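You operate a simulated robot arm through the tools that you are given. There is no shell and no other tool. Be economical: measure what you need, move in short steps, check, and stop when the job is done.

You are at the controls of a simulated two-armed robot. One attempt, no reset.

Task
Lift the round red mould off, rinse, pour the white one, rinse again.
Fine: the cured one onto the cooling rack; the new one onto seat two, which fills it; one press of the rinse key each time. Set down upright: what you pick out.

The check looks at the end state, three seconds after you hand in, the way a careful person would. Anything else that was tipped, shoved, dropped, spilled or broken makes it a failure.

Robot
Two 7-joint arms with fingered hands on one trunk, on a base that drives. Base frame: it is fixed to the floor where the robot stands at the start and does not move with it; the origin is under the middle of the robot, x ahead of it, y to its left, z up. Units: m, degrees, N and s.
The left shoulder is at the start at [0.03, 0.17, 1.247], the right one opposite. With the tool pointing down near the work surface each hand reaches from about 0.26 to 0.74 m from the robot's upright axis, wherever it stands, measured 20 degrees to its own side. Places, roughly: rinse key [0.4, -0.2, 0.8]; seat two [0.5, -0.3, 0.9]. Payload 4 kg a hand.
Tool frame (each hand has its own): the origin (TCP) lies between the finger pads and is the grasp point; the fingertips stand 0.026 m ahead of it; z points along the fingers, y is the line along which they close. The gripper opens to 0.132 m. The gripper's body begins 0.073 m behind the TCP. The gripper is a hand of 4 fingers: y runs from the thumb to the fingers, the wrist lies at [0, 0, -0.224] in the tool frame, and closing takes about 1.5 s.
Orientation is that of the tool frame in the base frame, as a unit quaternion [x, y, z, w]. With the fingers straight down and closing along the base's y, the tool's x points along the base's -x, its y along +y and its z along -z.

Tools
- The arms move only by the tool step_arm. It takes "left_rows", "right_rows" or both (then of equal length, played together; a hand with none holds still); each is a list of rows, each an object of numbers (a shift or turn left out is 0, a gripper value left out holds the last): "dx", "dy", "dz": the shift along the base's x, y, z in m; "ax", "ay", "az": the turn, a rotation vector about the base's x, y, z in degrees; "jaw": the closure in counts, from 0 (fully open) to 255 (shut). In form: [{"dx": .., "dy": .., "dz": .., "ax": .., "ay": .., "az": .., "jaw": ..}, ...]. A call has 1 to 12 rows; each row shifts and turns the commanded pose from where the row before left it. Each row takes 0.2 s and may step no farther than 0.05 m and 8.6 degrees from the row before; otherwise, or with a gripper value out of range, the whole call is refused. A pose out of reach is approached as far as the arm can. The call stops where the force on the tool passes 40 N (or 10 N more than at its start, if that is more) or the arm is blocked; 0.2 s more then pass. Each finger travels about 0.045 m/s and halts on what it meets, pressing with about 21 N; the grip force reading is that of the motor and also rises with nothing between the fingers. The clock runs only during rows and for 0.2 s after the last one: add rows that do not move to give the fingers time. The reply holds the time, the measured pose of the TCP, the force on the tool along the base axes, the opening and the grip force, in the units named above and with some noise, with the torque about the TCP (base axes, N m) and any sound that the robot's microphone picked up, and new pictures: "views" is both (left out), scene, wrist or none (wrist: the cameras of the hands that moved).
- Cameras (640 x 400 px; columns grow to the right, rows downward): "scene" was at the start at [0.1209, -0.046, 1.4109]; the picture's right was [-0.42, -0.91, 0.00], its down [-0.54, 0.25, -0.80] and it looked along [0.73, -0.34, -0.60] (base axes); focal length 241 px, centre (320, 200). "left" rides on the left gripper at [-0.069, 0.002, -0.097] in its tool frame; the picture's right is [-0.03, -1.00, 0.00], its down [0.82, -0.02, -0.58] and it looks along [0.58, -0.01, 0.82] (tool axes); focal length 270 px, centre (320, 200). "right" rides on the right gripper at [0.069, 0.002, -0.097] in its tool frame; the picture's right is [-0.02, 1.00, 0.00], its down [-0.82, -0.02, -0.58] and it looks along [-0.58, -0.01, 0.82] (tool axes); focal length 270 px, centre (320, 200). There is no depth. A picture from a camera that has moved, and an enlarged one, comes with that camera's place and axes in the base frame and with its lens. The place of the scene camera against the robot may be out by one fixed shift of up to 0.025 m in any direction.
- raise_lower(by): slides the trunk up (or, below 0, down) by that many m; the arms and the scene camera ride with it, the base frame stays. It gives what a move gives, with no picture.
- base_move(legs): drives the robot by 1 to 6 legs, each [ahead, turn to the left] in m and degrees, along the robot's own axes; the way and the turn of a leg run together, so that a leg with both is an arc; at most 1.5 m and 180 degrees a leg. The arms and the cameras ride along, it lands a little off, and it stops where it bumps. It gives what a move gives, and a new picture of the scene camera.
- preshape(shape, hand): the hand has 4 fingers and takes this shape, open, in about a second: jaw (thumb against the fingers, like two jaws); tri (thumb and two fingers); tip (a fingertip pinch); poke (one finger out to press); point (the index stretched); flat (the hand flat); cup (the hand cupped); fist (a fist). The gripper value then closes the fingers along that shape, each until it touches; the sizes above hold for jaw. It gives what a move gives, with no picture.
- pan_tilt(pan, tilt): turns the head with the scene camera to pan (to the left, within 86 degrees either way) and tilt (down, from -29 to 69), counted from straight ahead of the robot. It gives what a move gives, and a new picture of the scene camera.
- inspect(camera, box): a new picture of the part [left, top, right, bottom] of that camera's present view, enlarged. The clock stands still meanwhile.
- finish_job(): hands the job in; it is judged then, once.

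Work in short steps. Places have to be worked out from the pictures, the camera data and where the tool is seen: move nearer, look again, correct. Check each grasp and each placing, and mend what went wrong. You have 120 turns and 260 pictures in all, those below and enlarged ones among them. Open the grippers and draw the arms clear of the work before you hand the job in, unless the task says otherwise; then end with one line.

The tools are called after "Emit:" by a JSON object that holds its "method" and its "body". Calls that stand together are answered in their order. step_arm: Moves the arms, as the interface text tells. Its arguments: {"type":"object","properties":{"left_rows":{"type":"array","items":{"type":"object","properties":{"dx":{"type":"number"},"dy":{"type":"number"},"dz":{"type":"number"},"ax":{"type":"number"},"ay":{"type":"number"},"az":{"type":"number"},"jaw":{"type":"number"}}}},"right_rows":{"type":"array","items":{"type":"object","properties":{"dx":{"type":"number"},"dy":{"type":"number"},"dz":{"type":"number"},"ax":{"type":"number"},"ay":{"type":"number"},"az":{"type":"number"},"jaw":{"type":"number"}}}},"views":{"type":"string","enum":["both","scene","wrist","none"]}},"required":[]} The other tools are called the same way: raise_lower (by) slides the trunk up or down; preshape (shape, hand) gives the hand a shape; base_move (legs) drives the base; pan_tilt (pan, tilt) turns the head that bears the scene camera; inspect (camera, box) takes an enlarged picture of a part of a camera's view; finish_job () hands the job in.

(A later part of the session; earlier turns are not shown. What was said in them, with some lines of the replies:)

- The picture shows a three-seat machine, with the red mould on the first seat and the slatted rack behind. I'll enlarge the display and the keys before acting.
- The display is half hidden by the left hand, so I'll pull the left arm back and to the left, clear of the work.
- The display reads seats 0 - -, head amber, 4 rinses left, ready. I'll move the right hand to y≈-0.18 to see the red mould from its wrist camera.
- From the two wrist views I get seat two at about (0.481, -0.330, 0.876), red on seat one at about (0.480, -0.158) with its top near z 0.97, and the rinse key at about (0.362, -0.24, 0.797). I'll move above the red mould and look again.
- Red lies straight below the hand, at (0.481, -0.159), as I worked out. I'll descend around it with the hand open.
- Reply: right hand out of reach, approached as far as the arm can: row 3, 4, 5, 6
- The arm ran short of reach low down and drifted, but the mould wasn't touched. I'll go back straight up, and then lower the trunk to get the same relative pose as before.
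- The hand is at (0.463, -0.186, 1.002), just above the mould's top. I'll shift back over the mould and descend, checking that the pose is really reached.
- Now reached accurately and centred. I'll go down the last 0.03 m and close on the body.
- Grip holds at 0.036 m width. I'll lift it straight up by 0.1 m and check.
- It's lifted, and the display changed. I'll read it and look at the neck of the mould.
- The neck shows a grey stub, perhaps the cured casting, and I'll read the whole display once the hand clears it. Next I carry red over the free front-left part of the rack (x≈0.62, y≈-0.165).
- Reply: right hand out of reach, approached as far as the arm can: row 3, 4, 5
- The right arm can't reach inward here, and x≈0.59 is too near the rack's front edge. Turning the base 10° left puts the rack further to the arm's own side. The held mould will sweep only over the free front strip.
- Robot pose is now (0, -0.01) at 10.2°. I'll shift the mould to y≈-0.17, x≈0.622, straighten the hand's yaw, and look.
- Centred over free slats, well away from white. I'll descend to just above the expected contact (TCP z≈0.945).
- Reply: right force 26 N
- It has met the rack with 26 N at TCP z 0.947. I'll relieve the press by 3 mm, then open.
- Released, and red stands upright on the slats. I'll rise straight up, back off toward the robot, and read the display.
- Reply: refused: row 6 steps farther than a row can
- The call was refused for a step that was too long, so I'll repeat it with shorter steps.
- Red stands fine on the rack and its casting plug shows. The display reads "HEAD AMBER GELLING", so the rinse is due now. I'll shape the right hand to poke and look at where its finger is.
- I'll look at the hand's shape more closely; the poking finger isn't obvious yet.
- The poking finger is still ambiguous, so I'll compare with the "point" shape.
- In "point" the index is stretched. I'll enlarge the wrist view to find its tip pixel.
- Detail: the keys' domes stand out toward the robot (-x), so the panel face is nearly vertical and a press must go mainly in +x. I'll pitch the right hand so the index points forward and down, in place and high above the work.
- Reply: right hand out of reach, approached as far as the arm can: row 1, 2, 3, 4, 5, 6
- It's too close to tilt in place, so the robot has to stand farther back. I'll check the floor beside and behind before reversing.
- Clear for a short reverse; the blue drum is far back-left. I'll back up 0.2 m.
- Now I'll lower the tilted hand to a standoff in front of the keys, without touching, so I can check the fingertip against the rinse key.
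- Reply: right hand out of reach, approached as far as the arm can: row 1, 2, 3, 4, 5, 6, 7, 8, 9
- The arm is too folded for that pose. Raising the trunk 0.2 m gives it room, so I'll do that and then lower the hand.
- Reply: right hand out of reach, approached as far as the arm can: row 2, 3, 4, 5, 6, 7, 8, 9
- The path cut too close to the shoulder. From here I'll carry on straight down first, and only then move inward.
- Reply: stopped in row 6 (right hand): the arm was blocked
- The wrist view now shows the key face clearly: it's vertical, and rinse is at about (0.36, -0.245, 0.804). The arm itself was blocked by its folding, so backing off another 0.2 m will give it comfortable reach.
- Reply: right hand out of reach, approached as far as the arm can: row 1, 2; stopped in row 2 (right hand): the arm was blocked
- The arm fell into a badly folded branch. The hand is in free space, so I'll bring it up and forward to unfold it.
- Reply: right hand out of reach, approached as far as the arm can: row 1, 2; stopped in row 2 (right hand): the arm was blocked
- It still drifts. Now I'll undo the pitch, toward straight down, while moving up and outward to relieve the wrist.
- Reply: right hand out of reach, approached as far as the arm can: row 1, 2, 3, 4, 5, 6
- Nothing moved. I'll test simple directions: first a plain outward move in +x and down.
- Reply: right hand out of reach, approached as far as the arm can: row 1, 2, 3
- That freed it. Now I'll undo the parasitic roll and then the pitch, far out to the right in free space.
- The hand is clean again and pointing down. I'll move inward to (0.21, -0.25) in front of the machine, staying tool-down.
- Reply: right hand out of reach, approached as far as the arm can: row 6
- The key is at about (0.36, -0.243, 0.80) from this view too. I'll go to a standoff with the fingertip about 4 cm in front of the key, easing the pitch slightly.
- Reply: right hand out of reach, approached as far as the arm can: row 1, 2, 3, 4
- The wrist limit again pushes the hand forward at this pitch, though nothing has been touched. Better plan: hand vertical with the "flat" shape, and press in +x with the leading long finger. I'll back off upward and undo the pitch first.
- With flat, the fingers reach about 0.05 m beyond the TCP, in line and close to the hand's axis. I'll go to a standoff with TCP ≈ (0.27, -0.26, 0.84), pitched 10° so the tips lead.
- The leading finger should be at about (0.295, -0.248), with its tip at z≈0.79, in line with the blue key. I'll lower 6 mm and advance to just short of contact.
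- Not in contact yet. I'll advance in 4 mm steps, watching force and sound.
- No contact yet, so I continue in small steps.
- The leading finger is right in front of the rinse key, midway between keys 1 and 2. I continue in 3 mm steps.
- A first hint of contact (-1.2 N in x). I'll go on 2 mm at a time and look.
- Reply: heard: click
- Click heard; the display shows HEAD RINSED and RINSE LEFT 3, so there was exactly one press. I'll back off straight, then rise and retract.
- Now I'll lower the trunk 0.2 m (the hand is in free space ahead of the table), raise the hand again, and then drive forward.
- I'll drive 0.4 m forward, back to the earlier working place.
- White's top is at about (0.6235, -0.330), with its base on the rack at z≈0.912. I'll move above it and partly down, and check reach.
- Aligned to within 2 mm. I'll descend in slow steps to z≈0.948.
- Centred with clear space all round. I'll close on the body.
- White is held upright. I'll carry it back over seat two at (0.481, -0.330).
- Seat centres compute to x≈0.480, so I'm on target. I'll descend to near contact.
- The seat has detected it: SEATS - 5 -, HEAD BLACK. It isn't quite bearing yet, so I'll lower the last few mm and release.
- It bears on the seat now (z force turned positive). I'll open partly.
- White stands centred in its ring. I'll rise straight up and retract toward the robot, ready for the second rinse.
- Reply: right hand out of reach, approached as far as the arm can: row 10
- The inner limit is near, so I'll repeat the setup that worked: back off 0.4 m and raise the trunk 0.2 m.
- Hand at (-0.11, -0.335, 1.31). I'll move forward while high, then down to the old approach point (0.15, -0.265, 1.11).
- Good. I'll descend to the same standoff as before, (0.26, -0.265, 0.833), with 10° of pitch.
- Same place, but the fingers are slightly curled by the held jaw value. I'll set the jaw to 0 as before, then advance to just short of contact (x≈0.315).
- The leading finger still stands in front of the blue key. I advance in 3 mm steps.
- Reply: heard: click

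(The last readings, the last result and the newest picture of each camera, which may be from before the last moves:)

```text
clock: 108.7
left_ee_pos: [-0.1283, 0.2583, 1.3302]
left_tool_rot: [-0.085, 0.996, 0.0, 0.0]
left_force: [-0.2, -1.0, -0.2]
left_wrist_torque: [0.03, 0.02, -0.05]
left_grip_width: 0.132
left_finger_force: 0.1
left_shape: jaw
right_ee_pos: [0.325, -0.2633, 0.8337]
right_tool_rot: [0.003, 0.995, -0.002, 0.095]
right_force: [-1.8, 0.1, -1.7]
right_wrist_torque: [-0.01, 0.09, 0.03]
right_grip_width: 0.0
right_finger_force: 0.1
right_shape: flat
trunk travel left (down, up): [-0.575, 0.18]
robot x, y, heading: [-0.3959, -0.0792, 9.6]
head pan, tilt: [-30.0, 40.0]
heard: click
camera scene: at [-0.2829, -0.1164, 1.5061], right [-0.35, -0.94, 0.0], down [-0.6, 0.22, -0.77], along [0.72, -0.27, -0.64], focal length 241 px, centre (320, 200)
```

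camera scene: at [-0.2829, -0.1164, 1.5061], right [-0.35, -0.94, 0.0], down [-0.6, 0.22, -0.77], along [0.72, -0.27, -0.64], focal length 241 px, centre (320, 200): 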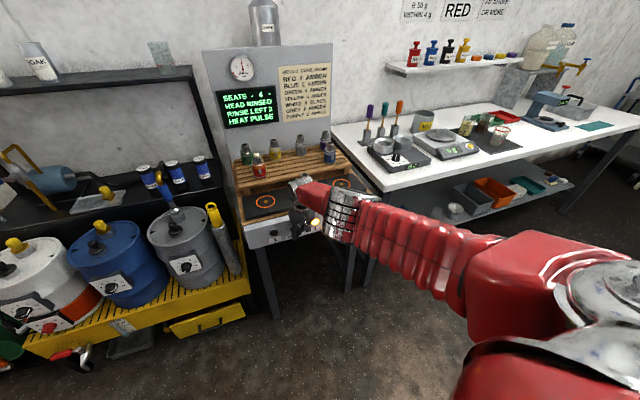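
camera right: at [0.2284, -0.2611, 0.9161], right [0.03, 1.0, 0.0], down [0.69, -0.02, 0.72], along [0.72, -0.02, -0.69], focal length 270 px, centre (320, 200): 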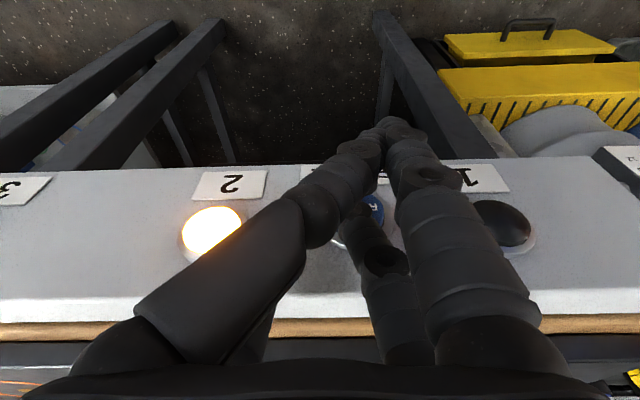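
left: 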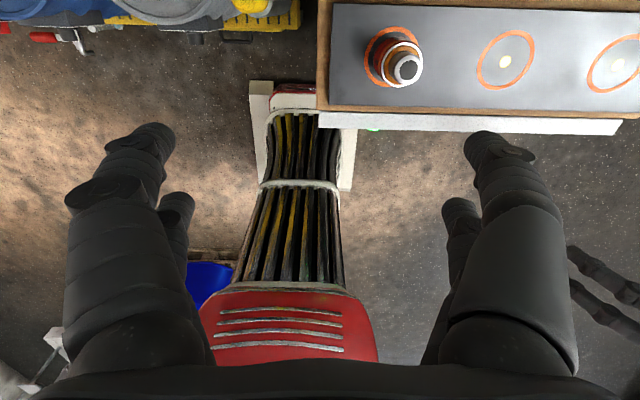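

Click: HEAD RINSED again, and rinses left is down to 2. I'll withdraw the hand straight back, then up, and open it.

Emit:
{"method": "step_arm", "body": {"right_rows": [{"dx": -0.02}, {"dx": -0.03}, {"dx": -0.04}, {"dx": -0.03, "dz": 0.03}, {"dx": -0.03, "dz": 0.035, "ay": 5}, {"dx": -0.03, "dz": 0.035, "ay": 5}, {"dz": 0.045}, {"dz": 0.045}, {"dz": 0.045}, {}], "views": "none"}}

Emit:
{"method": "preshape", "body": {"hand": "right", "shape": "jaw"}}

Emit:
{"method": "inspect", "body": {"camera": "scene", "box": [200, 40, 400, 250]}}

```text
clock: 110.9
left_ee_pos: [-0.1284, 0.2589, 1.3306]
left_tool_rot: [-0.085, 0.996, 0.0, -0.001]
left_force: [0.4, 0.4, -0.7]
left_wrist_torque: [0.03, 0.03, 0.01]
left_grip_width: 0.132
left_finger_force: 0.0
left_shape: jaw
right_ee_pos: [0.3354, -0.2449, 0.9866]
right_tool_rot: [0.004, 1.0, -0.003, 0.006]
right_force: [0.1, 1.2, -0.5]
right_wrist_torque: [0.01, 0.0, 0.02]
right_grip_width: 0.0
right_finger_force: 0.1
right_shape: flat
right hand out of reach, approached as far as the arm can: row 1, 2, 3, 4, 5, 6, 7, 8, 9
trunk travel left (down, up): [-0.575, 0.18]
robot x, y, heading: [-0.3984, -0.0801, 9.5]
head pan, tilt: [-30.0, 40.0]
```

```text
clock: 111.8
left_ee_pos: [-0.1281, 0.2593, 1.3301]
left_tool_rot: [-0.085, 0.996, 0.0, 0.0]
left_force: [0.3, -0.8, 0.1]
left_wrist_torque: [0.02, -0.01, 0.0]
left_grip_width: 0.1319
left_finger_force: 0.1
left_shape: jaw
right_ee_pos: [0.3362, -0.2442, 0.9864]
right_tool_rot: [0.004, 1.0, -0.003, 0.007]
right_force: [-0.1, 0.0, -1.1]
right_wrist_torque: [-0.01, -0.02, 0.02]
right_grip_width: 0.132
right_finger_force: 0.0
right_shape: jaw
trunk travel left (down, up): [-0.575, 0.18]
robot x, y, heading: [-0.3962, -0.077, 9.5]
head pan, tilt: [-30.0, 40.0]
```

```text
1.90 times, centred on (300, 145) of scene
camera zoom: at [-0.2824, -0.1159, 1.5061], right [-0.35, -0.94, 0.0], down [-0.6, 0.22, -0.77], along [0.72, -0.27, -0.64], focal length 458 px, centre (358, 305)
```

zoom: 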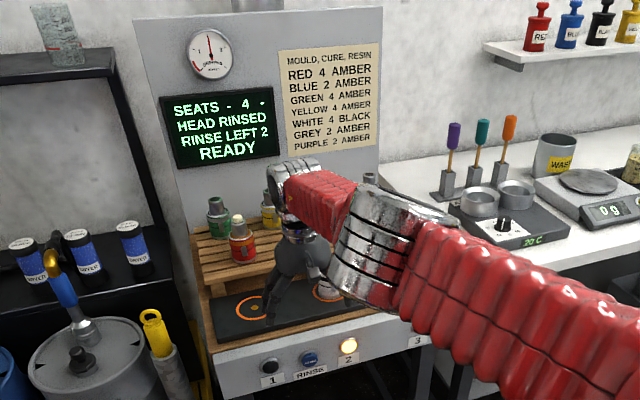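

Display: SEATS - 4 -, HEAD RINSED, RINSE LEFT 2, READY. The retreat was limited in x but contact-free. I'll lift further and draw back.

Emit:
{"method": "step_arm", "body": {"right_rows": [{"dz": 0.04}, {"dz": 0.04}, {"dz": 0.04}, {"dz": 0.04, "dy": -0.01}, {"dx": -0.03, "dy": -0.03}, {"dx": -0.03, "dy": -0.03}, {"dx": -0.03, "dy": -0.03}, {"dx": -0.03, "dy": -0.03}, {"dx": -0.03, "dy": -0.03}, {}], "views": "scene"}}

```text
clock: 114.0
left_ee_pos: [-0.1281, 0.26, 1.3293]
left_tool_rot: [-0.085, 0.996, -0.001, -0.001]
left_force: [0.2, 0.3, 0.0]
left_wrist_torque: [-0.03, 0.02, -0.03]
left_grip_width: 0.132
left_finger_force: 0.0
left_shape: jaw
right_ee_pos: [0.3487, -0.3997, 1.149]
right_tool_rot: [0.003, 1.0, -0.003, 0.007]
right_force: [-0.5, 0.1, 0.4]
right_wrist_torque: [-0.01, -0.02, 0.01]
right_grip_width: 0.1322
right_finger_force: 0.1
right_shape: jaw
right hand out of reach, approached as far as the arm can: row 1, 2, 3, 5, 6, 7, 8, 9
trunk travel left (down, up): [-0.575, 0.18]
robot x, y, heading: [-0.3955, -0.079, 9.6]
head pan, tilt: [-30.0, 40.0]
camera scene: at [-0.2823, -0.1149, 1.5061], right [-0.35, -0.94, 0.0], down [-0.6, 0.22, -0.77], along [0.72, -0.27, -0.64], focal length 241 px, centre (320, 200)
```

scene: 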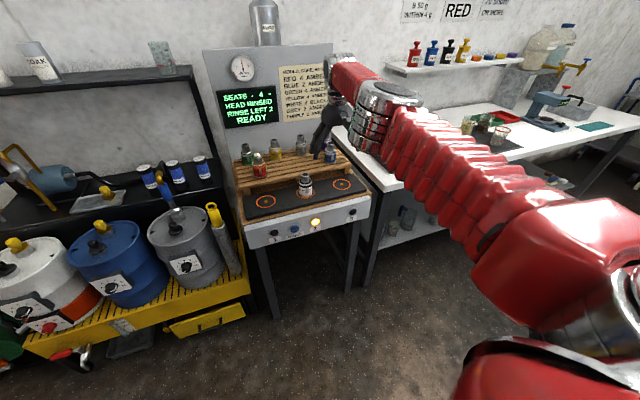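

The hand is high and clear. I'll back the base a little so everything stands away from the work, then check the final scene.

Emit:
{"method": "base_move", "body": {"legs": [[-0.15, 0]]}}

Emit:
{"method": "inspect", "body": {"camera": "scene", "box": [190, 40, 380, 250]}}

```text
clock: 115.4
left_ee_pos: [-0.2785, 0.2332, 1.3307]
left_tool_rot: [-0.083, 0.997, 0.001, 0.0]
left_force: [-0.9, 0.7, -0.2]
left_wrist_torque: [-0.01, -0.05, 0.03]
left_grip_width: 0.132
left_finger_force: 0.0
left_shape: jaw
right_ee_pos: [0.1966, -0.4287, 1.1498]
right_tool_rot: [0.007, 1.0, -0.002, 0.008]
right_force: [-1.0, 0.2, 0.0]
right_wrist_torque: [-0.01, 0.01, -0.02]
right_grip_width: 0.132
right_finger_force: 0.0
right_shape: jaw
trunk travel left (down, up): [-0.575, 0.18]
robot x, y, heading: [-0.5435, -0.1055, 9.5]
head pan, tilt: [-30.0, 40.0]
camera scene: at [-0.434, -0.1415, 1.5062], right [-0.35, -0.94, 0.0], down [-0.6, 0.23, -0.77], along [0.72, -0.27, -0.64], focal length 241 px, centre (320, 200)
```

scene: 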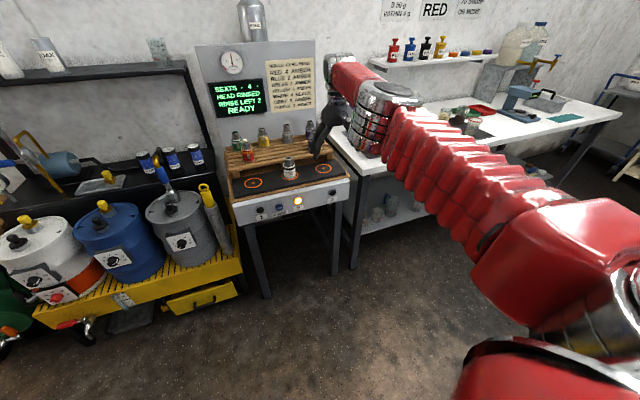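

```text
1.90 times, centred on (285, 145) of scene
camera zoom: at [-0.434, -0.1415, 1.5062], right [-0.35, -0.94, 0.0], down [-0.6, 0.23, -0.77], along [0.72, -0.27, -0.64], focal length 458 px, centre (387, 305)
```

zoom: 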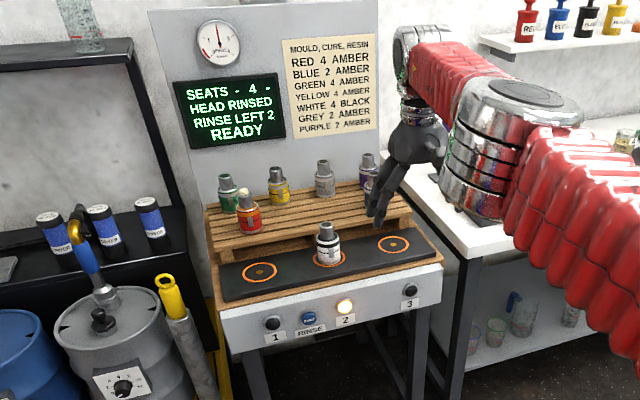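

Red is upright on the rack and white is upright on seat two, curing. The head is rinsed with two rinses left, nothing is disturbed, both hands are open and the arms are clear, so I'm handing in.

Emit:
{"method": "finish_job", "body": {}}

```text
The job is handed in.
```

The red mould stands upright on the cooling rack. The white one was filled with black resin and stands upright on seat two. I pressed the rinse key once after each step; the display showed the head rinsed and two rinses left, and I saw nothing tipped, moved or spilled.
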